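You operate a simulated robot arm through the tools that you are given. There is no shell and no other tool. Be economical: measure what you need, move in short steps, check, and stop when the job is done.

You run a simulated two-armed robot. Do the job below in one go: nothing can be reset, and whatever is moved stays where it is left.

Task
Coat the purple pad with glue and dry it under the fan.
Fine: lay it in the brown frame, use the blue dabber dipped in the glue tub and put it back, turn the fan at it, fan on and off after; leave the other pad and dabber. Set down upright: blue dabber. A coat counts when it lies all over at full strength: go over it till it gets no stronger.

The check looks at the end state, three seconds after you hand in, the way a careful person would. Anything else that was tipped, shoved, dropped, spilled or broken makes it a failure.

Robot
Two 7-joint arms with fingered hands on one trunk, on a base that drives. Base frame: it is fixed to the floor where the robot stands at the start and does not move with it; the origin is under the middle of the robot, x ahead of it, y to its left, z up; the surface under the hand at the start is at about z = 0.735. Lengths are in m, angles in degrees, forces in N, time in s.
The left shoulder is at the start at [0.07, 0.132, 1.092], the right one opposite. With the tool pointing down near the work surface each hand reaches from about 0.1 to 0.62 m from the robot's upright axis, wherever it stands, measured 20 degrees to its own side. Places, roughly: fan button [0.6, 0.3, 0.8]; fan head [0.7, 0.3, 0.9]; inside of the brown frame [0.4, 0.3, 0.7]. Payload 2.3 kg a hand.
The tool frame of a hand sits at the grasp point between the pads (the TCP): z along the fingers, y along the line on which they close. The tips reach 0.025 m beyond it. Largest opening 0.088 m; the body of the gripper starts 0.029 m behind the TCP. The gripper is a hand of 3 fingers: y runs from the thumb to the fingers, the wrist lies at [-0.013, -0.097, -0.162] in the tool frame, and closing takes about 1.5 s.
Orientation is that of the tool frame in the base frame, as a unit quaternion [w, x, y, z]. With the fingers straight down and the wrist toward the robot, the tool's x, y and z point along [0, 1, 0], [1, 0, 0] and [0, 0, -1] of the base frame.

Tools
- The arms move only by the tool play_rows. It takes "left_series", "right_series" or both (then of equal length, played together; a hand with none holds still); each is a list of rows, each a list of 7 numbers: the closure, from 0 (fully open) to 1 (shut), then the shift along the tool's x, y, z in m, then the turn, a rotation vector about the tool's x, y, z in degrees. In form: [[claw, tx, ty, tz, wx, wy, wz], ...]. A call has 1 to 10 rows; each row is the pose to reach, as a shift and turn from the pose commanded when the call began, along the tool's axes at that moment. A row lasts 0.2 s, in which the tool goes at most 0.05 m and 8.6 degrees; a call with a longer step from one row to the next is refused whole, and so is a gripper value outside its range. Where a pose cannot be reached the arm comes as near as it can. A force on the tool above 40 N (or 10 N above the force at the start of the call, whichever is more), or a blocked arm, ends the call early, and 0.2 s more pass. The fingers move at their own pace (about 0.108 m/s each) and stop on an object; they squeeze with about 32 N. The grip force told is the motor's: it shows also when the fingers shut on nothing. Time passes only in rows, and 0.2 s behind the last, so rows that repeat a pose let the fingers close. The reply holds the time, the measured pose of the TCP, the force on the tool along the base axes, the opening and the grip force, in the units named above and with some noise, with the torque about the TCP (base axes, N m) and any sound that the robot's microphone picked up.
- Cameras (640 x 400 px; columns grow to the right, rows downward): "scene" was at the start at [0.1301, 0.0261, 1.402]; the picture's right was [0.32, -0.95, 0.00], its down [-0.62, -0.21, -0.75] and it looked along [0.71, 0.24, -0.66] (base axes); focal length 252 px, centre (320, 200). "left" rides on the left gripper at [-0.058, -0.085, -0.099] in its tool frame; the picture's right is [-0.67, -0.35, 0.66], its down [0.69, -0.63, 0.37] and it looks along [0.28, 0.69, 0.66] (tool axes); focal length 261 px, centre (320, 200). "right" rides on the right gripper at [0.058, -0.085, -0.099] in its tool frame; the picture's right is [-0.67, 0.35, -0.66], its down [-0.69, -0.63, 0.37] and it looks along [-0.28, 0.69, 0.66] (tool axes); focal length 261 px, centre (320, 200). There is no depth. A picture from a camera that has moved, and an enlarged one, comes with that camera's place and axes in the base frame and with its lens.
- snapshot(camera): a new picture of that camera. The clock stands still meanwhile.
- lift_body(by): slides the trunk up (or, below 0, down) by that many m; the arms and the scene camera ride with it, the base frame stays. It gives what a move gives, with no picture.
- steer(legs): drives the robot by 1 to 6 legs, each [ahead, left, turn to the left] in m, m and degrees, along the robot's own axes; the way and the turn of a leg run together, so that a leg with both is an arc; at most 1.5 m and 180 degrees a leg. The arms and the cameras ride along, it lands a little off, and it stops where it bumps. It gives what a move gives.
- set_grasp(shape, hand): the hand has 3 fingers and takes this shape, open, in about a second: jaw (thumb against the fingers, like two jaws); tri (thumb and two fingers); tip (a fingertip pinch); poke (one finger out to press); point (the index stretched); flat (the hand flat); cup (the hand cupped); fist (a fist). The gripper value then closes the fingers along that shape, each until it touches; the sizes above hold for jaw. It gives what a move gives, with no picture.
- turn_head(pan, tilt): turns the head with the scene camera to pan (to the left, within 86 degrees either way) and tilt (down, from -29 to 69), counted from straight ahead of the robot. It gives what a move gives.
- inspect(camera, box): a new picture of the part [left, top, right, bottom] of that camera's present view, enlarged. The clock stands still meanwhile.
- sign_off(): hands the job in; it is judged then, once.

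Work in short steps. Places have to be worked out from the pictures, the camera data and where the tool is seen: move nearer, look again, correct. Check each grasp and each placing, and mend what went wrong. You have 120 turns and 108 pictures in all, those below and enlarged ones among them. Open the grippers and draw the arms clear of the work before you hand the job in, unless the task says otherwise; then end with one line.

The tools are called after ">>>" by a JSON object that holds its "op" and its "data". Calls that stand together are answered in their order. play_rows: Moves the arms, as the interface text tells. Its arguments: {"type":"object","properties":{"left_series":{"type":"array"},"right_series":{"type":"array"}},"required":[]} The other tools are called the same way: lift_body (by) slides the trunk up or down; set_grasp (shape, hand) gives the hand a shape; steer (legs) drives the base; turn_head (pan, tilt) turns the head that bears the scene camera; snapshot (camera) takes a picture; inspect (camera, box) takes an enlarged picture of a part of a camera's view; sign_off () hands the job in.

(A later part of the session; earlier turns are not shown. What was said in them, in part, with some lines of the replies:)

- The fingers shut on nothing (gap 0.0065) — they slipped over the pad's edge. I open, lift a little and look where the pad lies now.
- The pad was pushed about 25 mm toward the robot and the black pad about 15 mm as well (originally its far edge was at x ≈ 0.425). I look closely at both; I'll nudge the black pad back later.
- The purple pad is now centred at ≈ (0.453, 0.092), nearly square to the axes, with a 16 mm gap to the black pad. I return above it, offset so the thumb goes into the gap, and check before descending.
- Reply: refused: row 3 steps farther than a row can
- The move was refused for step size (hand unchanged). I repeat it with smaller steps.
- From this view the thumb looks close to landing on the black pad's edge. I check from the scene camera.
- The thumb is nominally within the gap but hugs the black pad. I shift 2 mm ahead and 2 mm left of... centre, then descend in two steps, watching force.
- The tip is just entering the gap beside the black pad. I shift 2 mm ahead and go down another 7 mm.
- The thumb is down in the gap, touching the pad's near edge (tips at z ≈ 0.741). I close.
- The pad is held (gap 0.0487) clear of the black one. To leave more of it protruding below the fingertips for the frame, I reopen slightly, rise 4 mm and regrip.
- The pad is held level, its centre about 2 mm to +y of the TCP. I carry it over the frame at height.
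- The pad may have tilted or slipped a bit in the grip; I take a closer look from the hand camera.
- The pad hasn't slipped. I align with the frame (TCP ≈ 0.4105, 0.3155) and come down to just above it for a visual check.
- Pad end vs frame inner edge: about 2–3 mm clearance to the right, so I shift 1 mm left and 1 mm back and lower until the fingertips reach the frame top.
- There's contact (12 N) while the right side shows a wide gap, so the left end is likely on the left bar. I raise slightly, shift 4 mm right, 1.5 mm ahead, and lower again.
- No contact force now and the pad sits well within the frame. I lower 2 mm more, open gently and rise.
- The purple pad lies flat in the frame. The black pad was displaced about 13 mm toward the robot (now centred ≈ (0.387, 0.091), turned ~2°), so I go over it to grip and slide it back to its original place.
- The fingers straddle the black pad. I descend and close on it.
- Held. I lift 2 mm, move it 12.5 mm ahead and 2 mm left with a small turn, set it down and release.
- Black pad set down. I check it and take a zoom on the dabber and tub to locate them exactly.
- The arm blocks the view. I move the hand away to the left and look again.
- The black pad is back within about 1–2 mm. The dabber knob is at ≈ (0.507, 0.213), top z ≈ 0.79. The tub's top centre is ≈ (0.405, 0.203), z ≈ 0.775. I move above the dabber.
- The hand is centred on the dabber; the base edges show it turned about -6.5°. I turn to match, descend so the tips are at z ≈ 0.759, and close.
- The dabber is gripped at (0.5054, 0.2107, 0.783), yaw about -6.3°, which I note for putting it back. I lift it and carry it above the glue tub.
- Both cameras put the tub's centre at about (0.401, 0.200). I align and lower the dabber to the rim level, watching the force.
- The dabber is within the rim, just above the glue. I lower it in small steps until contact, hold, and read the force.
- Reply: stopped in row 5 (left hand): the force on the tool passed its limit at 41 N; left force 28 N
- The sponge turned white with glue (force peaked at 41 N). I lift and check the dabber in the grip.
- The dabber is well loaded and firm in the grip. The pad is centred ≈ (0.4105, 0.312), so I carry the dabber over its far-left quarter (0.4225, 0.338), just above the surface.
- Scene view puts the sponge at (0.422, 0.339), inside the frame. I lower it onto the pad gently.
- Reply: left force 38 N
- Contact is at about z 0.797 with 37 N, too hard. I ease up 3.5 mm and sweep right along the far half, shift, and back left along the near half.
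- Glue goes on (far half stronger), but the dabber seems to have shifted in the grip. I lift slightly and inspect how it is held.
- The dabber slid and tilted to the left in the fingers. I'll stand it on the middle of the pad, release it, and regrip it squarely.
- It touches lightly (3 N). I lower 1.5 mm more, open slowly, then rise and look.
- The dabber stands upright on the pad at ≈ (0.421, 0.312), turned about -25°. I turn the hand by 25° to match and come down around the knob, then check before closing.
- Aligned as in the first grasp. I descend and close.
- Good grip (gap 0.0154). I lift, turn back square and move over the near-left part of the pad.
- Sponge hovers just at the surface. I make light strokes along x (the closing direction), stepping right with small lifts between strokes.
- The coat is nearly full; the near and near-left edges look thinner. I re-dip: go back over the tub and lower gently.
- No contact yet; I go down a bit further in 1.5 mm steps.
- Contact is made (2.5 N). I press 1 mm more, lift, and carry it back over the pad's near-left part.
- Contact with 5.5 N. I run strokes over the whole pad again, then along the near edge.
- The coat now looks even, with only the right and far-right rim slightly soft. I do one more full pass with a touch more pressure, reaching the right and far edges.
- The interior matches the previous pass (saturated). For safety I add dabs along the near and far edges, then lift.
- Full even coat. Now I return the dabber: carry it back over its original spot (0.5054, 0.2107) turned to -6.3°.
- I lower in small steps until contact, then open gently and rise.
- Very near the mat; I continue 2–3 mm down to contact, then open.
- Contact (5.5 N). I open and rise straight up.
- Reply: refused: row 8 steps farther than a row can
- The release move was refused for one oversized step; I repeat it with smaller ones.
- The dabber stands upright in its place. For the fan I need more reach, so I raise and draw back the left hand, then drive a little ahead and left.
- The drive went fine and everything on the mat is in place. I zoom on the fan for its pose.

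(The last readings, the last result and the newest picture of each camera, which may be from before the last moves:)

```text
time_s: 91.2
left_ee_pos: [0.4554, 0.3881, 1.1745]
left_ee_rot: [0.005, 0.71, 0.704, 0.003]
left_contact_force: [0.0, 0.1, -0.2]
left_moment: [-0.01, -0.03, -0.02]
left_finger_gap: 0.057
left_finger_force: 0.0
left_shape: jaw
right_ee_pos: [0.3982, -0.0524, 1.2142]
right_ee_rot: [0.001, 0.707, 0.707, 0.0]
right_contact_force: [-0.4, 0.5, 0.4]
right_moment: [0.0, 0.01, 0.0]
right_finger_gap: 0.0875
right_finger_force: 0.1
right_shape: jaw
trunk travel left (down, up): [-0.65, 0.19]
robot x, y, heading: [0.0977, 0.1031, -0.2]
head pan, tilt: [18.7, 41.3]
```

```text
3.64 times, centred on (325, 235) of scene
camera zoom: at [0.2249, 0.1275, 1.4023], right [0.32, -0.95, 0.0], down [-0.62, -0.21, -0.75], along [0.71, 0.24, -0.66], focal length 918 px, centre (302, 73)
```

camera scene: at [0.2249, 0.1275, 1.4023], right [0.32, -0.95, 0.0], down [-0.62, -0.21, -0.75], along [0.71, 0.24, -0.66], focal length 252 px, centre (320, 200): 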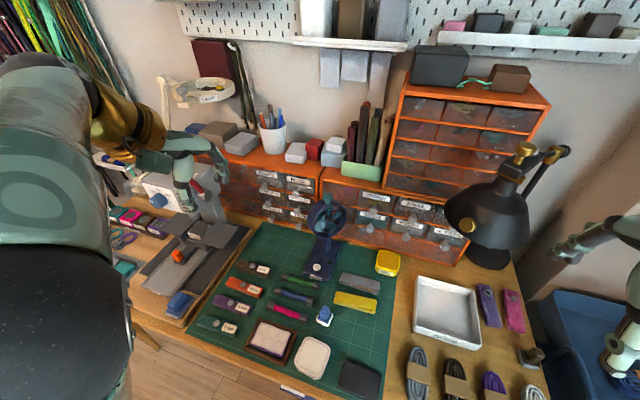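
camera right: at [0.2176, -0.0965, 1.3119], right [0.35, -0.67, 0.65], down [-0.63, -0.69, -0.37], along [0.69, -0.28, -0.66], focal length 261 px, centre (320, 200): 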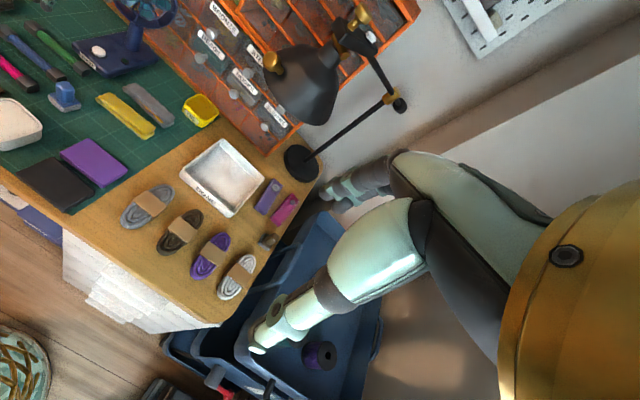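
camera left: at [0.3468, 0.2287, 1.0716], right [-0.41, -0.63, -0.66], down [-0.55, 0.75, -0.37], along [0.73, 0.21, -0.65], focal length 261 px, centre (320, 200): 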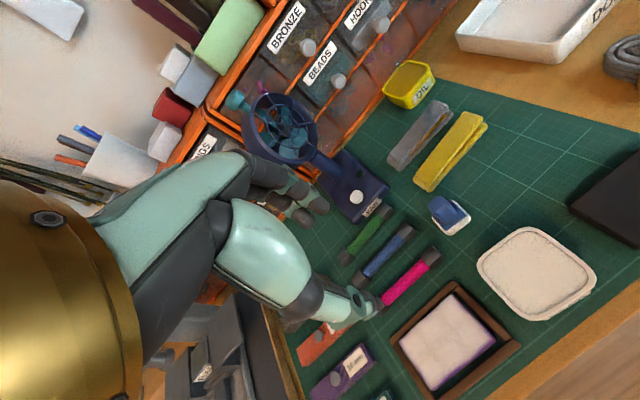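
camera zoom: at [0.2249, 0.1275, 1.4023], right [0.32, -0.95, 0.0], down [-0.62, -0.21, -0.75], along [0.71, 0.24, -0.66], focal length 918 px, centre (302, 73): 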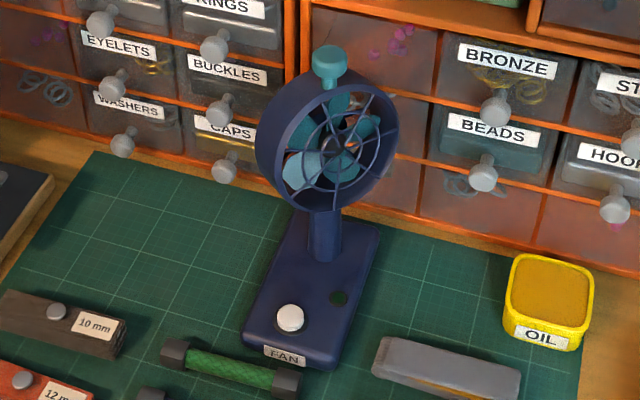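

Triangulated from the two viewpoints: fan axis/knob ≈ (0.693, 0.263), knob centre z ≈ 0.98; button ≈ (0.620, 0.2685, 0.774). The head faces about yaw 220°, and the pad lies at about 169°, so it needs ~50° clockwise. I go above the knob with the hand pre-turned +25°.

>>> {"op": "play_rows", "data": {"left_series": [[0.4, -0.015, 0.034, 0, 0, 0, -3.5], [0.4, -0.033, 0.068, 0, 0, 0, -7], [0.4, -0.051, 0.102, 0.005, 0, 0, -10.5], [0.4, -0.068, 0.136, 0.02, 0, 0, -14], [0.4, -0.086, 0.17, 0.04, 0, 0, -18], [0.4, -0.104, 0.204, 0.06, 0, 0, -22], [0.4, -0.1225, 0.239, 0.08, 0, 0, -25], [0.4, -0.1225, 0.239, 0.11, 0, 0, -25], [0.4, -0.1225, 0.239, 0.115, 0, 0, -25]]}}

>>> {"op": "inspect", "data": {"camera": "left", "box": [220, 140, 480, 380]}}

>>> {"op": "inspect", "data": {"camera": "scene", "box": [275, 140, 385, 250]}}

```text
time_s: 93.2
left_ee_pos: [0.682, 0.2676, 1.0583]
left_ee_rot: [0.005, 0.541, 0.841, 0.002]
left_contact_force: [0.2, 0.8, -0.2]
left_moment: [0.01, 0.02, 0.01]
left_finger_gap: 0.0529
left_finger_force: 0.2
left_shape: jaw
left hand out of reach, approached as far as the arm can: row 7, 8, 9
right_ee_pos: [0.401, -0.0525, 1.2143]
right_ee_rot: [-0.001, 0.707, 0.707, 0.0]
right_contact_force: [-0.2, -0.5, 0.2]
right_moment: [-0.01, -0.01, 0.0]
right_finger_gap: 0.0877
right_finger_force: 0.1
right_shape: jaw
trunk travel left (down, up): [-0.65, 0.19]
robot x, y, heading: [0.096, 0.1006, 0.1]
head pan, tilt: [18.7, 41.3]
```

```text
1.67 times, centred on (350, 260) of left
camera zoom: at [0.6294, 0.1805, 1.1568], right [-0.03, -0.75, -0.66], down [-0.85, 0.36, -0.37], along [0.52, 0.55, -0.66], focal length 434 px, centre (270, 100)
```

zoom: 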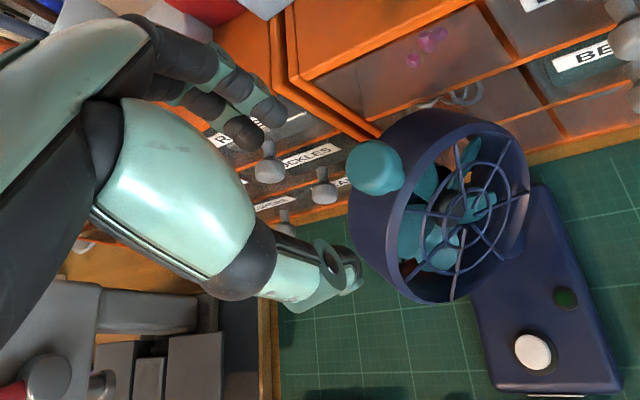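

```text
3.64 times, centred on (330, 195) of scene
camera zoom: at [0.2284, 0.127, 1.402], right [0.32, -0.95, 0.0], down [-0.63, -0.21, -0.75], along [0.71, 0.24, -0.66], focal length 918 px, centre (284, 218)
```

zoom: 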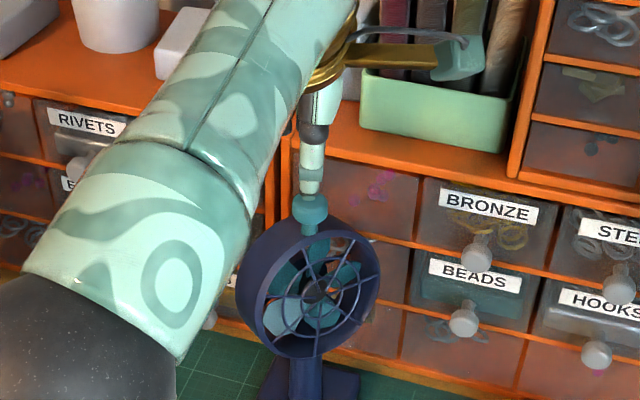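

The hand is about 1 cm short of reach, and the knob shows at ≈ (0.70, 0.262). I draw the hand back, drive 6 cm further ahead.

>>> {"op": "play_rows", "data": {"left_series": [[0.4, 0.01, -0.03, -0.01, 0, 0, 0], [0.4, 0.025, -0.065, -0.02, 0, 0, 0], [0.4, 0.035, -0.1, -0.02, 0, 0, 0], [0.4, 0.035, -0.1, -0.02, 0, 0, 0]]}}

>>> {"op": "steer", "data": {"legs": [[0.06, 0.0, 0]]}}

```text
time_s: 94.2
left_ee_pos: [0.5787, 0.2581, 1.0779]
left_ee_rot: [0.008, 0.538, 0.843, -0.003]
left_contact_force: [0.5, -0.7, 0.5]
left_moment: [0.01, 0.02, -0.01]
left_finger_gap: 0.0532
left_finger_force: 0.1
left_shape: jaw
right_ee_pos: [0.4017, -0.0533, 1.2129]
right_ee_rot: [-0.001, 0.707, 0.707, 0.001]
right_contact_force: [0.6, 0.1, 0.0]
right_moment: [-0.01, 0.0, -0.02]
right_finger_gap: 0.0874
right_finger_force: 0.1
right_shape: jaw
trunk travel left (down, up): [-0.65, 0.19]
robot x, y, heading: [0.1036, 0.1025, -0.1]
head pan, tilt: [18.7, 41.3]
```

```text
time_s: 95.1
left_ee_pos: [0.6354, 0.2582, 1.0788]
left_ee_rot: [0.01, 0.539, 0.842, -0.002]
left_contact_force: [0.3, -0.1, -0.1]
left_moment: [-0.01, -0.02, 0.0]
left_finger_gap: 0.0531
left_finger_force: 0.0
left_shape: jaw
right_ee_pos: [0.4571, -0.0524, 1.2147]
right_ee_rot: [0.001, 0.707, 0.707, 0.001]
right_contact_force: [-0.8, 0.4, -0.5]
right_moment: [-0.01, 0.0, 0.01]
right_finger_gap: 0.0877
right_finger_force: 0.1
right_shape: jaw
trunk travel left (down, up): [-0.65, 0.19]
robot x, y, heading: [0.1563, 0.1033, -0.3]
head pan, tilt: [18.7, 41.3]
```

Now I move over the knob at (0.699, 0.262), about 3.5 cm above, and check alignment.

>>> {"op": "play_rows", "data": {"left_series": [[0.4, -0.008, 0.02, 0, 0, 0, 0], [0.4, -0.016, 0.04, 0.01, 0, 0, 0], [0.4, -0.0231, 0.0598, 0.025, 0, 0, 0], [0.4, -0.0231, 0.0598, 0.034, 0, 0, 0], [0.4, -0.0231, 0.0598, 0.034, 0, 0, 0]]}}

>>> {"op": "inspect", "data": {"camera": "left", "box": [220, 140, 480, 380]}}

>>> {"op": "inspect", "data": {"camera": "scene", "box": [285, 165, 365, 225]}}

```text
time_s: 96.3
left_ee_pos: [0.7044, 0.2607, 1.0448]
left_ee_rot: [0.009, 0.539, 0.842, -0.002]
left_contact_force: [-0.8, -0.1, -0.9]
left_moment: [0.01, 0.0, -0.03]
left_finger_gap: 0.0533
left_finger_force: 0.0
left_shape: jaw
right_ee_pos: [0.4619, -0.0516, 1.2135]
right_ee_rot: [-0.001, 0.707, 0.707, 0.001]
right_contact_force: [-0.3, 0.4, -0.9]
right_moment: [-0.01, 0.01, -0.02]
right_finger_gap: 0.0877
right_finger_force: 0.0
right_shape: jaw
trunk travel left (down, up): [-0.65, 0.19]
robot x, y, heading: [0.1569, 0.101, -0.2]
head pan, tilt: [18.7, 41.3]
```

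```text
1.67 times, centred on (350, 260) of left
camera zoom: at [0.6501, 0.1744, 1.1447], right [-0.03, -0.76, -0.65], down [-0.85, 0.35, -0.38], along [0.52, 0.54, -0.66], focal length 434 px, centre (270, 100)
```

zoom: 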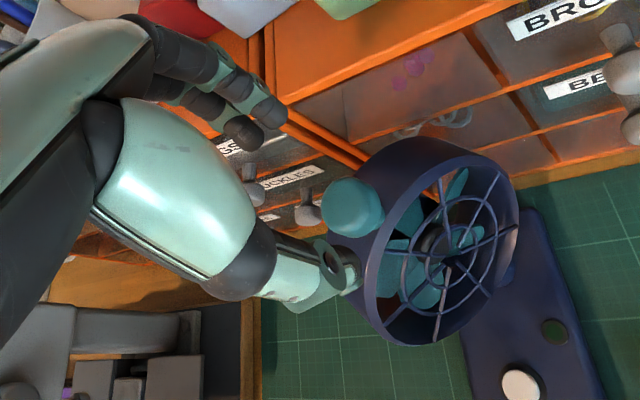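

```text
6.67 times, centred on (325, 195) of scene
camera zoom: at [0.2889, 0.1264, 1.402], right [0.32, -0.95, 0.0], down [-0.63, -0.21, -0.75], along [0.71, 0.24, -0.66], focal length 1682 px, centre (287, 233)
```

zoom: 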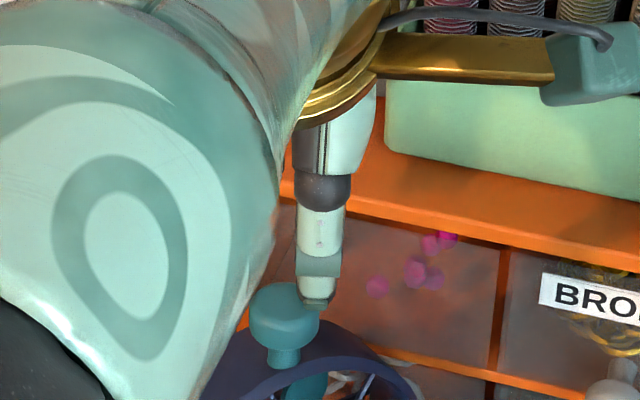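

The knob is at ≈ (0.706, 0.265), cap from z ≈ 0.968 to 0.982. I centre, lower so the tips reach the bottom of the cap, and close.

>>> {"op": "play_rows", "data": {"left_series": [[0.4, 0.0033, 0.0032, 0.015, 0, 0, 0], [0.4, 0.0033, 0.0032, 0.035, 0, 0, 0], [0.4, 0.0033, 0.0032, 0.051, 0, 0, 0], [0.4, 0.0033, 0.0032, 0.051, 0, 0, 0], [0.6, 0.0033, 0.0032, 0.051, 0, 0, 0], [0.8, 0.0033, 0.0032, 0.051, 0, 0, 0], [1, 0.0033, 0.0032, 0.051, 0, 0, 0], [1, 0.0033, 0.0032, 0.051, 0, 0, 0]]}}

>>> {"op": "inspect", "data": {"camera": "left", "box": [220, 140, 480, 380]}}

```text
time_s: 98.1
left_ee_pos: [0.7087, 0.266, 0.9926]
left_ee_rot: [0.009, 0.539, 0.842, -0.003]
left_contact_force: [2.9, 0.2, 1.3]
left_moment: [0.01, -0.13, 0.01]
left_finger_gap: 0.0171
left_finger_force: 32.0
left_shape: jaw
right_ee_pos: [0.462, -0.053, 1.2128]
right_ee_rot: [-0.001, 0.708, 0.706, 0.0]
right_contact_force: [-0.2, 0.2, -0.2]
right_moment: [0.0, -0.02, -0.02]
right_finger_gap: 0.0876
right_finger_force: 0.1
right_shape: jaw
trunk travel left (down, up): [-0.65, 0.19]
robot x, y, heading: [0.1581, 0.0972, -0.3]
head pan, tilt: [18.7, 41.3]
```

```text
1.67 times, centred on (350, 260) of left
camera zoom: at [0.6538, 0.1789, 1.0928], right [-0.03, -0.76, -0.65], down [-0.85, 0.35, -0.38], along [0.52, 0.54, -0.66], focal length 434 px, centre (270, 100)
```

zoom: 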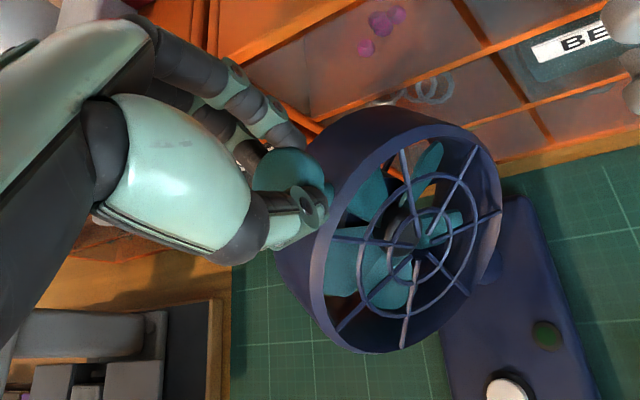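

The knob is gripped with little side force. I twist clockwise (seen from above) by 48°.

>>> {"op": "play_rows", "data": {"left_series": [[1, 0, 0, 0, 0, 0, 8], [1, 0, 0, 0, 0, 0, 16], [1, 0, 0, 0, 0, 0, 24], [1, 0, 0, 0, 0, 0, 32], [1, 0, 0, 0, 0, 0, 40], [1, 0, 0, 0, 0, 0, 48], [1, 0, 0, 0, 0, 0, 48]]}}

>>> {"op": "inspect", "data": {"camera": "scene", "box": [275, 165, 385, 275]}}

```text
time_s: 99.7
left_ee_pos: [0.7068, 0.2678, 0.9944]
left_ee_rot: [0.009, 0.836, 0.549, 0.001]
left_contact_force: [-2.2, 3.9, 0.7]
left_moment: [0.09, 0.09, 0.04]
left_finger_gap: 0.0163
left_finger_force: 32.0
left_shape: jaw
right_ee_pos: [0.4606, -0.0506, 1.2139]
right_ee_rot: [0.0, 0.707, 0.707, 0.0]
right_contact_force: [0.6, -0.4, -0.2]
right_moment: [0.01, 0.02, 0.0]
right_finger_gap: 0.0875
right_finger_force: 0.0
right_shape: jaw
trunk travel left (down, up): [-0.65, 0.19]
robot x, y, heading: [0.158, 0.1014, -0.1]
head pan, tilt: [18.7, 41.3]
```

```text
3.64 times, centred on (330, 220) of scene
camera zoom: at [0.2881, 0.1288, 1.402], right [0.32, -0.95, 0.0], down [-0.62, -0.21, -0.75], along [0.71, 0.24, -0.66], focal length 918 px, centre (284, 127)
```

zoom: 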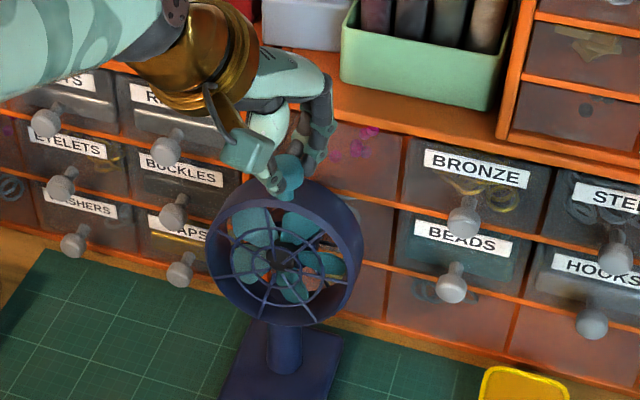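

The head followed: by the rim's slant it now faces ≈ 177°, with the pad at ≈ 170°. I turn 8° more, then release and rise.

>>> {"op": "play_rows", "data": {"left_series": [[1, 0, 0, 0, 0, 0, 4], [1, 0, 0, 0, 0, 0, 8], [1, 0, 0, 0, 0, 0, 8], [0.7, 0, 0, 0, 0, 0, 8], [0.4, 0, 0, 0, 0, 0, 8], [0.4, 0, 0, 0, 0, 0, 8], [0.4, 0, 0, -0.03, 0, 0, 8], [0.4, 0, 0, -0.07, 0, 0, 4], [0.4, 0.0, -0.03, -0.09, 0, 0, 0], [0.4, 0, -0.07, -0.1, 0, 0, -6]]}}

>>> {"op": "inspect", "data": {"camera": "scene", "box": [265, 165, 365, 325]}}

```text
time_s: 101.9
left_ee_pos: [0.6368, 0.2954, 1.0942]
left_ee_rot: [0.009, 0.805, 0.594, 0.002]
left_contact_force: [0.6, 0.5, -0.7]
left_moment: [0.02, -0.04, 0.02]
left_finger_gap: 0.0524
left_finger_force: 0.1
left_shape: jaw
right_ee_pos: [0.459, -0.0529, 1.214]
right_ee_rot: [0.0, 0.708, 0.707, 0.002]
right_contact_force: [-0.1, 0.4, 0.8]
right_moment: [0.02, -0.04, 0.0]
right_finger_gap: 0.0876
right_finger_force: 0.1
right_shape: jaw
trunk travel left (down, up): [-0.65, 0.19]
robot x, y, heading: [0.1559, 0.1031, -0.1]
head pan, tilt: [18.7, 41.3]
```

```text
2.50 times, centred on (315, 245) of scene
camera zoom: at [0.286, 0.127, 1.4023], right [0.32, -0.95, 0.0], down [-0.62, -0.21, -0.75], along [0.71, 0.24, -0.66], focal length 631 px, centre (332, 88)
```

zoom: 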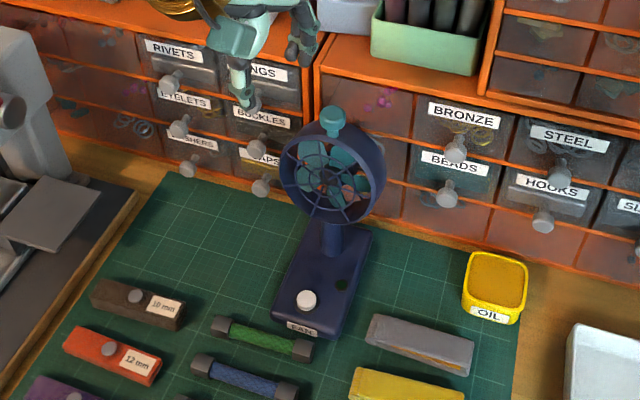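

The head now points at the pad and the base hasn't moved. Next the button at ≈ (0.623, 0.269, top 0.774): I square up the hand with fingers closed and back off from the fan head, then tilt it 30° so the hand clears the ring.

>>> {"op": "play_rows", "data": {"left_series": [[0.7, -0.01, -0.015, 0.0, 0, 0, -6], [1, -0.022, -0.032, 0.02, 0, 0, -12], [1, -0.035, -0.05, 0.05, 0, 0, -17.2], [1, -0.0476, -0.0658, 0.08, 0, 0, -17.2], [1, -0.0476, -0.0658, 0.09, 0, 0, -17.2], [1, -0.0476, -0.0658, 0.09, 0, 0, -17.2]]}}

>>> {"op": "play_rows", "data": {"left_series": [[1, 0, 0.0, 0.02, -7.5, 0, 0], [1, 0, 0.0, 0.05, -15, 0, 0], [1, 0, 0.005, 0.085, -22.5, 0, 0], [1, 0, 0.01, 0.12, -30, 0, 0], [1, 0, 0.03, 0.14, -30, 0, 0], [1, 0, 0.055, 0.15, -30, 0, 0], [1, 0, 0.055, 0.15, -30, 0, 0]]}}

>>> {"op": "inspect", "data": {"camera": "scene", "box": [275, 200, 365, 280]}}

```text
time_s: 103.3
left_ee_pos: [0.5637, 0.2681, 1.001]
left_ee_rot: [0.008, 0.707, 0.707, -0.002]
left_contact_force: [0.2, -1.1, -0.4]
left_moment: [-0.01, -0.02, 0.0]
left_finger_gap: 0.0
left_finger_force: 31.4
left_shape: jaw
right_ee_pos: [0.4604, -0.0524, 1.2135]
right_ee_rot: [-0.001, 0.708, 0.706, 0.001]
right_contact_force: [-0.3, -1.2, 0.4]
right_moment: [-0.02, 0.02, -0.02]
right_finger_gap: 0.0876
right_finger_force: 0.1
right_shape: jaw
trunk travel left (down, up): [-0.65, 0.19]
robot x, y, heading: [0.1567, 0.1045, -0.4]
head pan, tilt: [18.7, 41.3]
```

```text
time_s: 104.9
left_ee_pos: [0.6222, 0.2617, 0.8509]
left_ee_rot: [0.192, 0.681, 0.683, 0.182]
left_contact_force: [0.3, 0.4, 0.5]
left_moment: [-0.01, 0.02, 0.03]
left_finger_gap: 0.0
left_finger_force: 31.9
left_shape: jaw
right_ee_pos: [0.4616, -0.0523, 1.2121]
right_ee_rot: [0.0, 0.707, 0.707, 0.001]
right_contact_force: [-0.1, 0.3, -0.2]
right_moment: [-0.01, 0.0, 0.02]
right_finger_gap: 0.0873
right_finger_force: 0.1
right_shape: jaw
trunk travel left (down, up): [-0.65, 0.19]
robot x, y, heading: [0.1601, 0.0995, -0.3]
head pan, tilt: [18.7, 41.3]
```

```text
5.00 times, centred on (320, 240) of scene
camera zoom: at [0.2888, 0.1265, 1.402], right [0.32, -0.95, 0.0], down [-0.63, -0.21, -0.75], along [0.71, 0.24, -0.66], focal length 1262 px, centre (320, 0)
```

zoom: 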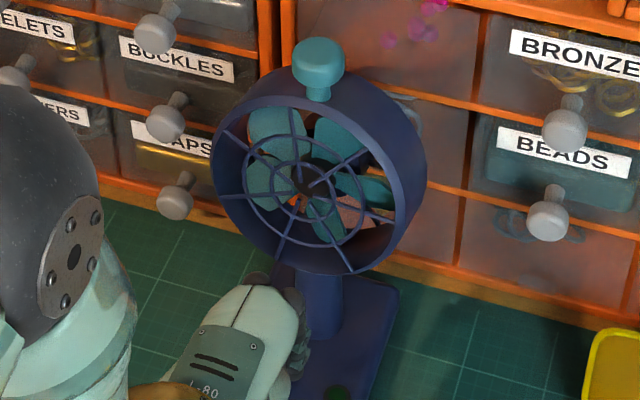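

The tilt is right. I check the fingertip against the button with the hand camera.

>>> {"op": "inspect", "data": {"camera": "left", "box": [260, 150, 460, 330]}}

```text
2.22 times, centred on (360, 240) of left
camera zoom: at [0.4978, 0.2039, 0.8932], right [0.03, -0.68, -0.73], down [-0.35, 0.68, -0.64], along [0.93, 0.28, -0.22], focal length 579 px, centre (231, 111)
```

zoom: 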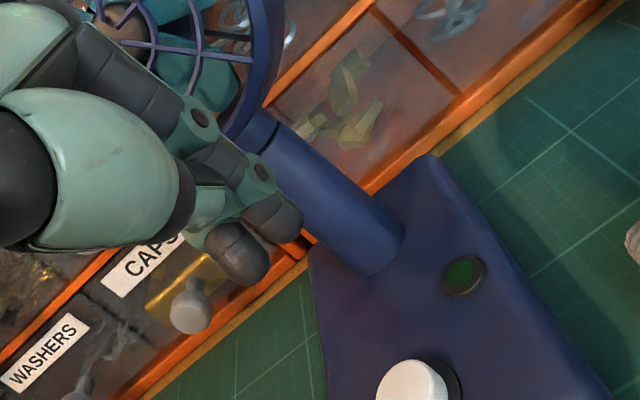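

The button is at ≈ (0.622, 0.266). I shift slightly back/left and lower toward it, with small final steps.

>>> {"op": "play_rows", "data": {"left_series": [[1, 0.005, -0.012, 0.006, 0, 0, 0], [1, 0.0053, -0.0215, 0.021, 0, 0, 0], [1, 0.0053, -0.0296, 0.0348, 0, 0, 0], [1, 0.0053, -0.0306, 0.0365, 0, 0, 0], [1, 0.0053, -0.0316, 0.0382, 0, 0, 0], [1, 0.0053, -0.0316, 0.0382, 0, 0, 0]]}}

```text
time_s: 106.3
left_ee_pos: [0.6134, 0.2691, 0.8031]
left_ee_rot: [0.191, 0.681, 0.684, 0.181]
left_contact_force: [0.2, 0.6, 0.6]
left_moment: [0.0, 0.03, 0.0]
left_finger_gap: 0.0
left_finger_force: 31.9
left_shape: jaw
right_ee_pos: [0.4612, -0.0535, 1.2131]
right_ee_rot: [0.0, 0.707, 0.707, 0.0]
right_contact_force: [-0.5, -0.1, 0.8]
right_moment: [0.0, 0.03, 0.02]
right_finger_gap: 0.0876
right_finger_force: 0.1
right_shape: jaw
trunk travel left (down, up): [-0.65, 0.19]
robot x, y, heading: [0.1547, 0.1044, -0.3]
head pan, tilt: [18.7, 41.3]
```

No contact yet at z 0.803; I press down in 2 mm steps and come back up.

>>> {"op": "play_rows", "data": {"left_series": [[1, 0, -0.001, 0.0017, 0, 0, 0], [1, 0, -0.002, 0.0034, 0, 0, 0], [1, 0, -0.003, 0.0051, 0, 0, 0], [1, 0, -0.003, 0.0051, 0, 0, 0]]}}

>>> {"op": "inspect", "data": {"camera": "left", "box": [200, 150, 460, 330]}}

```text
time_s: 107.3
left_ee_pos: [0.614, 0.2702, 0.7989]
left_ee_rot: [0.191, 0.681, 0.683, 0.182]
left_contact_force: [-0.1, 0.2, 1.2]
left_moment: [0.02, 0.0, 0.0]
left_finger_gap: 0.0
left_finger_force: 32.0
left_shape: jaw
right_ee_pos: [0.4617, -0.0523, 1.2123]
right_ee_rot: [-0.001, 0.707, 0.707, 0.001]
right_contact_force: [0.1, 0.1, 1.0]
right_moment: [-0.02, -0.02, 0.0]
right_finger_gap: 0.0873
right_finger_force: 0.0
right_shape: jaw
trunk travel left (down, up): [-0.65, 0.19]
robot x, y, heading: [0.1598, 0.1012, -0.5]
head pan, tilt: [18.7, 41.3]
```

```text
2.22 times, centred on (330, 240) of left
camera zoom: at [0.4892, 0.2124, 0.8404], right [0.03, -0.68, -0.73], down [-0.36, 0.68, -0.65], along [0.93, 0.28, -0.22], focal length 579 px, centre (298, 111)
```

zoom: 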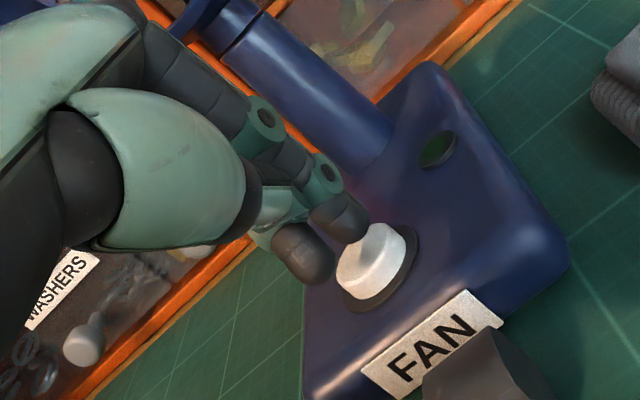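

The fingertips are about 6 mm left of and 6–7 mm above the button. I shift 6 mm right and lower in small steps.

>>> {"op": "play_rows", "data": {"left_series": [[1, -0.006, 0, 0, 0, 0, 0], [1, -0.006, -0.0015, 0.0026, 0, 0, 0], [1, -0.006, -0.003, 0.0052, 0, 0, 0], [1, -0.006, -0.004, 0.0069, 0, 0, 0], [1, -0.006, -0.004, 0.0069, 0, 0, 0]]}}

```text
time_s: 108.5
left_ee_pos: [0.6126, 0.2639, 0.7885]
left_ee_rot: [0.191, 0.681, 0.684, 0.181]
left_contact_force: [0.3, 0.4, -0.4]
left_moment: [-0.02, 0.0, 0.01]
left_finger_gap: 0.0001
left_finger_force: 32.0
left_shape: jaw
right_ee_pos: [0.4606, -0.0524, 1.2135]
right_ee_rot: [-0.001, 0.707, 0.707, 0.002]
right_contact_force: [0.1, 0.0, 0.1]
right_moment: [0.0, -0.02, 0.02]
right_finger_gap: 0.0876
right_finger_force: 0.1
right_shape: jaw
trunk travel left (down, up): [-0.65, 0.19]
robot x, y, heading: [0.1578, 0.1, -0.1]
head pan, tilt: [18.7, 41.3]
```

Still no contact at z 0.7885; I look once more before going on (pictures are limited).

>>> {"op": "inspect", "data": {"camera": "left", "box": [240, 170, 420, 310]}}

```text
2.86 times, centred on (330, 240) of left
camera zoom: at [0.4895, 0.2059, 0.8322], right [0.03, -0.68, -0.73], down [-0.36, 0.68, -0.65], along [0.93, 0.28, -0.22], focal length 745 px, centre (291, 86)
```

zoom: 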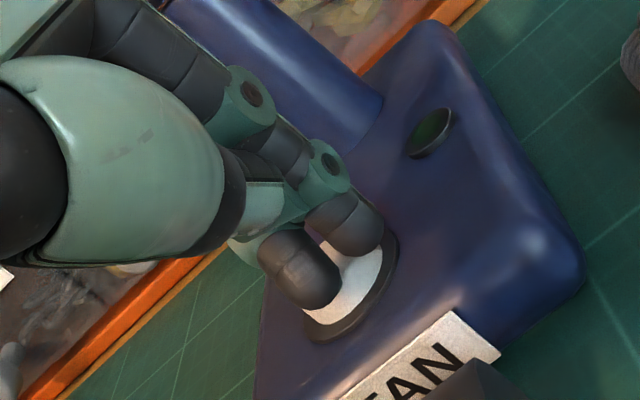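

The fingertips overlap the button in view, so I continue down in 2 mm steps, watching force and sound.

>>> {"op": "play_rows", "data": {"left_series": [[1, 0, -0.001, 0.0017, 0, 0, 0], [1, 0, -0.002, 0.0034, 0, 0, 0], [1, 0, -0.002, 0.0034, 0, 0, 0]]}}

```text
time_s: 109.3
left_ee_pos: [0.614, 0.2637, 0.7861]
left_ee_rot: [0.191, 0.68, 0.684, 0.182]
left_contact_force: [-0.4, 0.7, 0.3]
left_moment: [0.0, 0.0, -0.03]
left_finger_gap: 0.0
left_finger_force: 32.2
left_shape: jaw
right_ee_pos: [0.4606, -0.0522, 1.2137]
right_ee_rot: [-0.001, 0.707, 0.707, 0.001]
right_contact_force: [0.3, 0.2, -0.3]
right_moment: [-0.01, 0.01, -0.06]
right_finger_gap: 0.0878
right_finger_force: 0.0
right_shape: jaw
trunk travel left (down, up): [-0.65, 0.19]
robot x, y, heading: [0.1559, 0.1011, -0.2]
head pan, tilt: [18.7, 41.3]
```

>>> {"op": "play_rows", "data": {"left_series": [[1, 0, -0.001, 0.0017, 0, 0, 0], [1, 0, -0.002, 0.0034, 0, 0, 0], [1, 0, -0.003, 0.0051, 0, 0, 0], [1, 0, -0.003, 0.0051, 0, 0, 0]]}}

```text
time_s: 110.3
left_ee_pos: [0.6142, 0.2627, 0.7805]
left_ee_rot: [0.192, 0.68, 0.684, 0.183]
left_contact_force: [-0.8, -0.6, 4.5]
left_moment: [0.02, 0.0, 0.03]
left_finger_gap: 0.0002
left_finger_force: 32.2
left_shape: jaw
right_ee_pos: [0.4601, -0.0541, 1.2129]
right_ee_rot: [-0.001, 0.707, 0.708, 0.002]
right_contact_force: [-0.6, 0.9, 0.8]
right_moment: [-0.05, 0.0, -0.02]
right_finger_gap: 0.0876
right_finger_force: 0.1
right_shape: jaw
trunk travel left (down, up): [-0.65, 0.19]
robot x, y, heading: [0.1591, 0.0967, -0.2]
head pan, tilt: [18.7, 41.3]
heard: click
```

A click was heard at 4.5 N. I rise and look at the fan's lamp and blades.

>>> {"op": "play_rows", "data": {"left_series": [[1, 0, 0.005, -0.0086, 0, 0, 0], [1, 0, 0.015, -0.026, 0, 0, 0], [1, 0, 0.01, -0.05, 0, 0, 0], [1, 0, -0.01, -0.075, 0, 0, 0], [1, 0, -0.03, -0.095, 0, 0, 0], [1, 0, -0.03, -0.095, 0, 0, 0]]}}

>>> {"op": "inspect", "data": {"camera": "scene", "box": [255, 180, 365, 320]}}

```text
time_s: 111.7
left_ee_pos: [0.5406, 0.2673, 0.8467]
left_ee_rot: [0.191, 0.68, 0.684, 0.182]
left_contact_force: [-0.2, -0.7, -0.3]
left_moment: [-0.01, 0.02, -0.01]
left_finger_gap: 0.0
left_finger_force: 31.6
left_shape: jaw
right_ee_pos: [0.4611, -0.0521, 1.2136]
right_ee_rot: [-0.001, 0.708, 0.707, 0.001]
right_contact_force: [-0.3, 0.1, 0.6]
right_moment: [-0.03, 0.03, 0.03]
right_finger_gap: 0.0875
right_finger_force: 0.2
right_shape: jaw
trunk travel left (down, up): [-0.65, 0.19]
robot x, y, heading: [0.1581, 0.1004, -0.1]
head pan, tilt: [18.7, 41.3]
```

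```text
2.86 times, centred on (310, 250) of scene
camera zoom: at [0.2894, 0.1266, 1.402], right [0.32, -0.95, 0.0], down [-0.63, -0.21, -0.75], along [0.71, 0.24, -0.66], focal length 721 px, centre (349, 57)
```

zoom: 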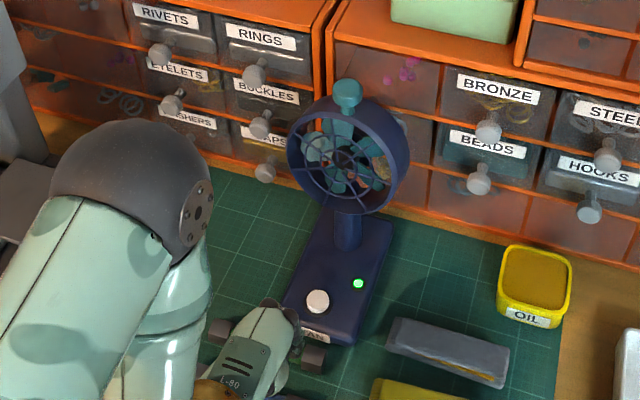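

The lamp is green: the fan is on. I raise the arm out of the airflow and wait, then check the pad.

>>> {"op": "play_rows", "data": {"left_series": [[1, 0, 0.021, -0.036, 0, 0, 0], [1, 0, 0.042, -0.072, 0, 0, 0], [1, 0, 0.063, -0.108, 0, 0, 0], [1, 0, 0.084, -0.144, 0, 0, 0], [1, 0, 0.105, -0.18, 0, 0, 0], [1, 0, 0.1275, -0.215, 0, 0, 0], [1, 0, 0.1275, -0.215, 0, 0, 0], [1, 0, 0.1275, -0.215, 0, 0, 0], [1, 0, 0.1275, -0.215, 0, 0, 0], [1, 0, 0.1275, -0.215, 0, 0, 0]]}}

>>> {"op": "play_rows", "data": {"left_series": [[1, 0, 0, 0, 0, 0, 0], [1, 0, 0, 0, 0, 0, 0], [1, 0, 0, 0, 0, 0, 0], [1, 0, 0, 0, 0, 0, 0], [1, 0, 0, 0, 0, 0, 0], [1, 0, 0, 0, 0, 0, 0], [1, 0, 0, 0, 0, 0, 0], [1, 0, 0, 0, 0, 0, 0], [1, 0, 0, 0, 0, 0, 0], [1, 0, 0, 0, 0, 0, 0]]}}

>>> {"op": "snapshot", "data": {"camera": "scene"}}

```text
time_s: 113.9
left_ee_pos: [0.5702, 0.2697, 1.0458]
left_ee_rot: [0.192, 0.681, 0.683, 0.182]
left_contact_force: [0.4, 0.0, -0.3]
left_moment: [0.01, 0.03, -0.01]
left_finger_gap: 0.0
left_finger_force: 32.3
left_shape: jaw
left hand out of reach, approached as far as the arm can: row 2, 3, 4, 5, 6, 7, 8, 9, 10
right_ee_pos: [0.4616, -0.0533, 1.2136]
right_ee_rot: [-0.001, 0.707, 0.707, 0.001]
right_contact_force: [-0.5, -0.4, 0.4]
right_moment: [0.0, -0.03, 0.01]
right_finger_gap: 0.0873
right_finger_force: 0.1
right_shape: jaw
trunk travel left (down, up): [-0.65, 0.19]
robot x, y, heading: [0.16, 0.0995, -0.1]
head pan, tilt: [18.7, 41.3]
```

```text
time_s: 116.1
left_ee_pos: [0.5717, 0.2684, 1.0451]
left_ee_rot: [0.191, 0.68, 0.684, 0.182]
left_contact_force: [1.4, 0.4, 0.3]
left_moment: [-0.06, -0.02, -0.01]
left_finger_gap: 0.0
left_finger_force: 32.0
left_shape: jaw
right_ee_pos: [0.4625, -0.0523, 1.2136]
right_ee_rot: [-0.001, 0.707, 0.707, 0.001]
right_contact_force: [0.2, -0.4, 0.0]
right_moment: [0.03, 0.0, 0.01]
right_finger_gap: 0.0876
right_finger_force: 0.1
right_shape: jaw
trunk travel left (down, up): [-0.65, 0.19]
robot x, y, heading: [0.1601, 0.1011, -0.0]
head pan, tilt: [18.7, 41.3]
```

```text
9 pictures are left
camera scene: at [0.289, 0.1266, 1.402], right [0.32, -0.95, 0.0], down [-0.63, -0.21, -0.75], along [0.71, 0.24, -0.66], focal length 252 px, centre (320, 200)
```

scene: 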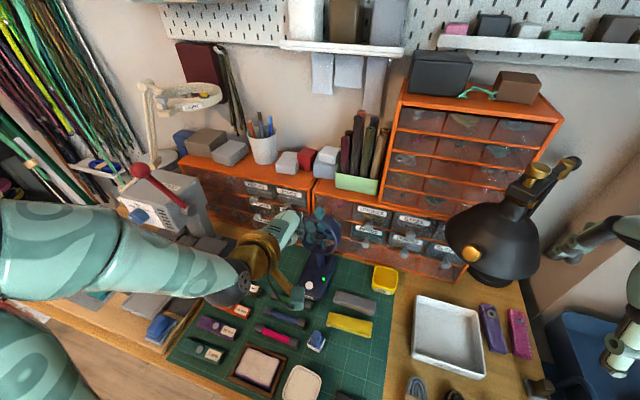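

The arm is clear of the airflow. I wait a while for drying.

>>> {"op": "inspect", "data": {"camera": "scene", "box": [225, 335, 295, 395]}}

>>> {"op": "play_rows", "data": {"left_series": [[1, 0, 0, 0, 0, 0, 0], [1, 0, 0, 0, 0, 0, 0], [1, 0, 0, 0, 0, 0, 0], [1, 0, 0, 0, 0, 0, 0], [1, 0, 0, 0, 0, 0, 0], [1, 0, 0, 0, 0, 0, 0], [1, 0, 0, 0, 0, 0, 0], [1, 0, 0, 0, 0, 0, 0], [1, 0, 0, 0, 0, 0, 0], [1, 0, 0, 0, 0, 0, 0]]}}

>>> {"op": "play_rows", "data": {"left_series": [[1, 0, 0, 0, 0, 0, 0], [1, 0, 0, 0, 0, 0, 0], [1, 0, 0, 0, 0, 0, 0], [1, 0, 0, 0, 0, 0, 0], [1, 0, 0, 0, 0, 0, 0], [1, 0, 0, 0, 0, 0, 0], [1, 0, 0, 0, 0, 0, 0], [1, 0, 0, 0, 0, 0, 0], [1, 0, 0, 0, 0, 0, 0], [1, 0, 0, 0, 0, 0, 0]]}}

>>> {"op": "play_rows", "data": {"left_series": [[1, 0, 0, 0, 0, 0, 0], [1, 0, 0, 0, 0, 0, 0], [1, 0, 0, 0, 0, 0, 0], [1, 0, 0, 0, 0, 0, 0], [1, 0, 0, 0, 0, 0, 0], [1, 0, 0, 0, 0, 0, 0], [1, 0, 0, 0, 0, 0, 0], [1, 0, 0, 0, 0, 0, 0], [1, 0, 0, 0, 0, 0, 0], [1, 0, 0, 0, 0, 0, 0]]}}

>>> {"op": "play_rows", "data": {"left_series": [[1, 0, 0, 0, 0, 0, 0], [1, 0, 0, 0, 0, 0, 0], [1, 0, 0, 0, 0, 0, 0], [1, 0, 0, 0, 0, 0, 0], [1, 0, 0, 0, 0, 0, 0], [1, 0, 0, 0, 0, 0, 0], [1, 0, 0, 0, 0, 0, 0], [1, 0, 0, 0, 0, 0, 0], [1, 0, 0, 0, 0, 0, 0], [1, 0, 0, 0, 0, 0, 0]]}}

>>> {"op": "inspect", "data": {"camera": "scene", "box": [225, 335, 295, 395]}}

```text
6.67 times, centred on (260, 365) of scene
camera zoom: at [0.289, 0.1266, 1.402], right [0.32, -0.95, 0.0], down [-0.63, -0.21, -0.75], along [0.71, 0.24, -0.66], focal length 1682 px, centre (720, -900)
```

zoom: 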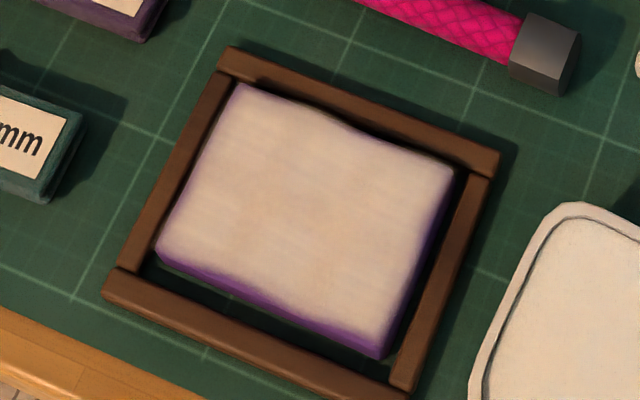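

```text
time_s: 118.3
left_ee_pos: [0.5722, 0.2699, 1.0456]
left_ee_rot: [0.191, 0.68, 0.684, 0.182]
left_contact_force: [-0.2, 0.6, 0.0]
left_moment: [0.01, 0.0, 0.0]
left_finger_gap: 0.0
left_finger_force: 31.5
left_shape: jaw
right_ee_pos: [0.4615, -0.0518, 1.2131]
right_ee_rot: [0.0, 0.707, 0.707, 0.0]
right_contact_force: [0.3, -0.2, -0.1]
right_moment: [-0.01, 0.01, -0.03]
right_finger_gap: 0.0874
right_finger_force: 0.1
right_shape: jaw
trunk travel left (down, up): [-0.65, 0.19]
robot x, y, heading: [0.1592, 0.1005, -0.1]
head pan, tilt: [18.7, 41.3]
```

```text
time_s: 120.5
left_ee_pos: [0.5712, 0.2697, 1.0456]
left_ee_rot: [0.191, 0.68, 0.684, 0.182]
left_contact_force: [0.5, -0.3, -0.7]
left_moment: [-0.03, 0.0, 0.03]
left_finger_gap: 0.0
left_finger_force: 32.6
left_shape: jaw
right_ee_pos: [0.4613, -0.0527, 1.2133]
right_ee_rot: [0.0, 0.707, 0.707, 0.001]
right_contact_force: [-0.3, 0.0, -0.2]
right_moment: [-0.06, 0.0, 0.02]
right_finger_gap: 0.0873
right_finger_force: 0.1
right_shape: jaw
trunk travel left (down, up): [-0.65, 0.19]
robot x, y, heading: [0.1598, 0.0993, 0.0]
head pan, tilt: [18.7, 41.3]
```

```text
time_s: 122.7
left_ee_pos: [0.5711, 0.2695, 1.0455]
left_ee_rot: [0.191, 0.68, 0.684, 0.181]
left_contact_force: [0.1, -0.1, -0.3]
left_moment: [0.03, 0.0, -0.01]
left_finger_gap: 0.0
left_finger_force: 32.2
left_shape: jaw
right_ee_pos: [0.4619, -0.0518, 1.213]
right_ee_rot: [-0.001, 0.707, 0.707, 0.001]
right_contact_force: [-0.9, -0.4, -0.3]
right_moment: [-0.02, 0.03, -0.04]
right_finger_gap: 0.0877
right_finger_force: 0.0
right_shape: jaw
trunk travel left (down, up): [-0.65, 0.19]
robot x, y, heading: [0.1612, 0.0993, -0.1]
head pan, tilt: [18.7, 41.3]
```

```text
time_s: 124.9
left_ee_pos: [0.5714, 0.2704, 1.0444]
left_ee_rot: [0.191, 0.68, 0.683, 0.183]
left_contact_force: [-0.4, 0.2, 0.4]
left_moment: [0.01, 0.02, -0.02]
left_finger_gap: 0.0004
left_finger_force: 31.9
left_shape: jaw
right_ee_pos: [0.4617, -0.0535, 1.2128]
right_ee_rot: [0.0, 0.707, 0.707, 0.0]
right_contact_force: [-0.4, -0.6, 0.6]
right_moment: [-0.01, 0.01, 0.0]
right_finger_gap: 0.0879
right_finger_force: 0.0
right_shape: jaw
trunk travel left (down, up): [-0.65, 0.19]
robot x, y, heading: [0.158, 0.0993, -0.2]
head pan, tilt: [18.7, 41.3]
```

```text
6.67 times, centred on (260, 365) of scene
camera zoom: at [0.289, 0.1266, 1.402], right [0.32, -0.95, 0.0], down [-0.63, -0.21, -0.75], along [0.71, 0.24, -0.66], focal length 1682 px, centre (720, -900)
```

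zoom: 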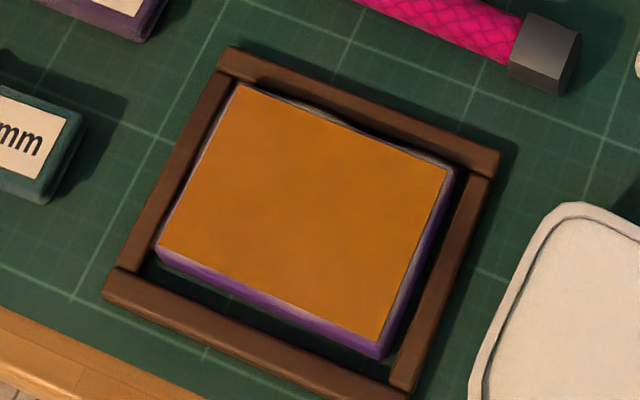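

The glue has dried to an even amber over the whole pad. Now to switch off: I come back down part of the way first.

>>> {"op": "play_rows", "data": {"left_series": [[1, 0, -0.021, 0.036, 0, 0, 0], [1, 0, -0.042, 0.072, 0, 0, 0], [1, 0, -0.063, 0.108, 0, 0, 0], [1, 0, -0.085, 0.143, 0, 0, 0], [1, 0, -0.085, 0.143, 0, 0, 0]]}}

```text
time_s: 126.1
left_ee_pos: [0.57, 0.2654, 0.877]
left_ee_rot: [0.192, 0.681, 0.683, 0.182]
left_contact_force: [0.3, -0.6, -0.1]
left_moment: [0.02, 0.0, 0.0]
left_finger_gap: 0.0001
left_finger_force: 31.7
left_shape: jaw
left hand out of reach, approached as far as the arm can: row 1
right_ee_pos: [0.4597, -0.0533, 1.2123]
right_ee_rot: [0.0, 0.707, 0.707, 0.001]
right_contact_force: [0.6, -0.8, 0.0]
right_moment: [-0.02, -0.02, 0.0]
right_finger_gap: 0.0877
right_finger_force: 0.0
right_shape: jaw
trunk travel left (down, up): [-0.65, 0.19]
robot x, y, heading: [0.1594, 0.1029, -0.4]
head pan, tilt: [18.7, 41.3]
```

Now to the hover point over the button (0.614, 0.263, 0.80), same as before.

>>> {"op": "play_rows", "data": {"left_series": [[1, -0.0005, 0, 0.03, 0, 0, 0], [1, -0.001, 0, 0.06, 0, 0, 0], [1, -0.0013, -0.0013, 0.0887, 0, 0, 0], [1, -0.0013, -0.0013, 0.0887, 0, 0, 0]]}}

```text
time_s: 127.1
left_ee_pos: [0.6168, 0.2636, 0.8005]
left_ee_rot: [0.191, 0.681, 0.683, 0.182]
left_contact_force: [0.2, -1.2, 0.3]
left_moment: [-0.01, -0.02, 0.0]
left_finger_gap: 0.0002
left_finger_force: 32.2
left_shape: jaw
right_ee_pos: [0.4616, -0.0523, 1.2128]
right_ee_rot: [0.0, 0.707, 0.707, 0.0]
right_contact_force: [1.3, 0.2, -0.3]
right_moment: [-0.01, 0.0, 0.03]
right_finger_gap: 0.0875
right_finger_force: 0.0
right_shape: jaw
trunk travel left (down, up): [-0.65, 0.19]
robot x, y, heading: [0.1621, 0.1035, -0.2]
head pan, tilt: [18.7, 41.3]
```

I press down 20 mm in 4 mm steps.

>>> {"op": "play_rows", "data": {"left_series": [[1, 0, -0.0037, 0.0024, 0, 0, 0], [1, 0, -0.0058, 0.0059, 0, 0, 0], [1, 0, -0.0078, 0.0093, 0, 0, 0], [1, 0, -0.0098, 0.0128, 0, 0, 0], [1, 0, -0.0118, 0.0157, 0, 0, 0], [1, 0, -0.0118, 0.0157, 0, 0, 0]]}}

```text
time_s: 128.5
left_ee_pos: [0.6132, 0.2631, 0.7813]
left_ee_rot: [0.192, 0.68, 0.683, 0.183]
left_contact_force: [-0.4, 1.1, 7.3]
left_moment: [0.07, 0.0, 0.01]
left_finger_gap: 0.0001
left_finger_force: 31.8
left_shape: jaw
right_ee_pos: [0.459, -0.0529, 1.2137]
right_ee_rot: [0.0, 0.707, 0.707, 0.001]
right_contact_force: [-0.8, -0.2, -0.1]
right_moment: [0.01, -0.03, -0.03]
right_finger_gap: 0.0876
right_finger_force: 0.0
right_shape: jaw
trunk travel left (down, up): [-0.65, 0.19]
robot x, y, heading: [0.1564, 0.1012, -0.2]
head pan, tilt: [18.7, 41.3]
heard: click
```

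A click again. I rise clear, draw back and check the lamp.

>>> {"op": "play_rows", "data": {"left_series": [[1, 0, 0.005, -0.0086, 0, 0, 0], [1, 0, 0.015, -0.026, 0, 0, 0], [1, 0, 0.01, -0.05, 0, 0, 0], [1, 0, -0.01, -0.075, 0, 0, 0], [1, 0, -0.015, -0.11, 0, 0, 0], [1, 0, -0.01, -0.145, 0, 0, 0], [1, 0, -0.01, -0.145, 0, 0, 0]]}}

>>> {"op": "inspect", "data": {"camera": "scene", "box": [275, 195, 395, 355]}}

```text
time_s: 130.1
left_ee_pos: [0.5393, 0.2661, 0.8938]
left_ee_rot: [0.191, 0.681, 0.683, 0.182]
left_contact_force: [0.1, 0.0, 0.1]
left_moment: [0.02, 0.03, 0.01]
left_finger_gap: 0.0
left_finger_force: 32.0
left_shape: jaw
left hand out of reach, approached as far as the arm can: row 6, 7
right_ee_pos: [0.462, -0.0522, 1.2135]
right_ee_rot: [-0.001, 0.707, 0.707, 0.0]
right_contact_force: [0.5, -0.4, -0.8]
right_moment: [0.0, -0.02, -0.04]
right_finger_gap: 0.0875
right_finger_force: 0.1
right_shape: jaw
trunk travel left (down, up): [-0.65, 0.19]
robot x, y, heading: [0.1606, 0.101, -0.2]
head pan, tilt: [18.7, 41.3]
```

```text
2.50 times, centred on (335, 275) of scene
camera zoom: at [0.2896, 0.1267, 1.402], right [0.32, -0.95, 0.0], down [-0.63, -0.21, -0.75], along [0.71, 0.24, -0.66], focal length 631 px, centre (282, 12)
```

zoom: 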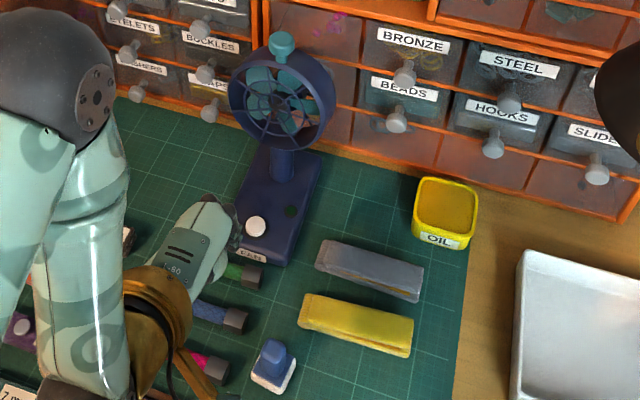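

The lamp is off and the dabber stands upright. I back the robot up, then straighten, raise and open the left hand.

>>> {"op": "steer", "data": {"legs": [[-0.16, 0.0, 0]]}}

>>> {"op": "play_rows", "data": {"left_series": [[1, 0, 0.015, -0.03, 6, 0, 0], [0.8, 0, 0.03, -0.06, 12, 0, 0], [0.5, 0, 0.045, -0.09, 18, 0, 0], [0.2, 0, 0.06, -0.12, 24, 0, 0], [0, 0, 0.075, -0.15, 30, 0, 0], [0, 0, 0.085, -0.18, 30, 0, 0], [0, 0, 0.085, -0.18, 30, 0, 0]]}}

>>> {"op": "snapshot", "data": {"camera": "scene"}}

```text
time_s: 131.5
left_ee_pos: [0.3837, 0.265, 0.8932]
left_ee_rot: [0.19, 0.68, 0.684, 0.182]
left_contact_force: [-0.5, -0.3, -0.8]
left_moment: [0.01, -0.01, 0.01]
left_finger_gap: 0.0
left_finger_force: 31.4
left_shape: jaw
right_ee_pos: [0.3047, -0.0523, 1.2122]
right_ee_rot: [-0.001, 0.707, 0.707, 0.0]
right_contact_force: [0.2, 0.2, -0.2]
right_moment: [0.01, 0.01, -0.02]
right_finger_gap: 0.0878
right_finger_force: 0.0
right_shape: jaw
trunk travel left (down, up): [-0.65, 0.19]
robot x, y, heading: [0.0038, 0.1028, -0.1]
head pan, tilt: [18.7, 41.3]
```

```text
time_s: 133.1
left_ee_pos: [0.3648, 0.2697, 1.0956]
left_ee_rot: [0.01, 0.707, 0.707, -0.002]
left_contact_force: [0.2, -0.4, -0.2]
left_moment: [0.05, 0.0, 0.0]
left_finger_gap: 0.0877
left_finger_force: 0.0
left_shape: jaw
left hand out of reach, approached as far as the arm can: row 1, 2, 3, 4, 5
right_ee_pos: [0.3049, -0.0523, 1.2122]
right_ee_rot: [-0.001, 0.707, 0.707, 0.0]
right_contact_force: [-0.6, -0.1, 0.8]
right_moment: [0.03, 0.0, 0.0]
right_finger_gap: 0.0875
right_finger_force: 0.0
right_shape: jaw
trunk travel left (down, up): [-0.65, 0.19]
robot x, y, heading: [0.0033, 0.1014, -0.1]
head pan, tilt: [18.7, 41.3]
```

```text
5 pictures are left
camera scene: at [0.1324, 0.1269, 1.4019], right [0.32, -0.95, 0.0], down [-0.63, -0.21, -0.75], along [0.71, 0.24, -0.66], focal length 252 px, centre (320, 200)
```

scene: 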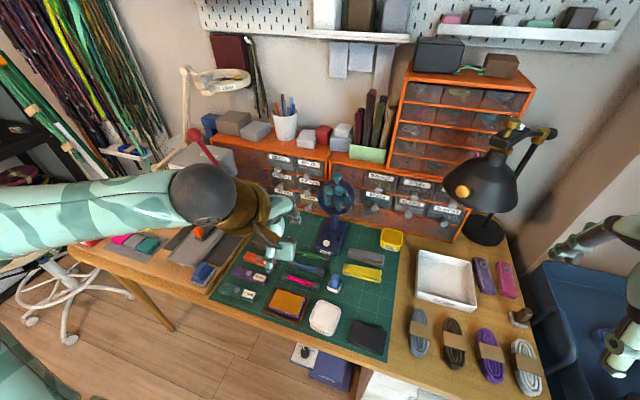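

One last close check of the mat before handing in.

>>> {"op": "inspect", "data": {"camera": "scene", "box": [210, 170, 410, 365]}}

```text
2.05 times, centred on (310, 268) of scene
camera zoom: at [0.1324, 0.1269, 1.4019], right [0.32, -0.95, 0.0], down [-0.63, -0.21, -0.75], along [0.71, 0.24, -0.66], focal length 518 px, centre (340, 62)
```

zoom: 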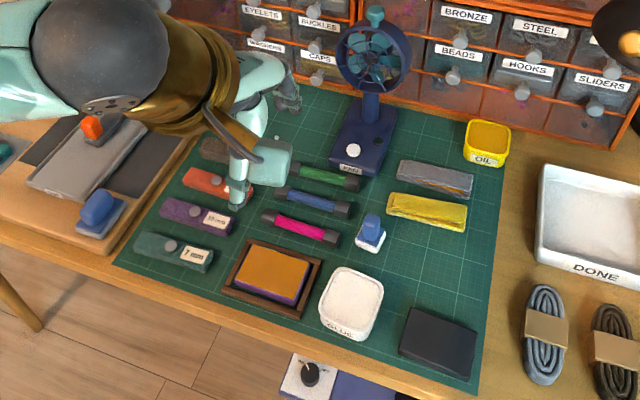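

Everything is in place: dried pad in the frame, dabber upright, fan off, hands open and clear. I hand in.

>>> {"op": "sign_off", "data": {}}

```text
The job is handed in.
```

The purple pad is in the brown frame with a full coat of glue, dried under the fan. The blue dabber is back upright in its place, the fan is turned at the pad and off, and the black pad, which I nudged about 13 mm by accident, is back to within about 2 mm of where it was.
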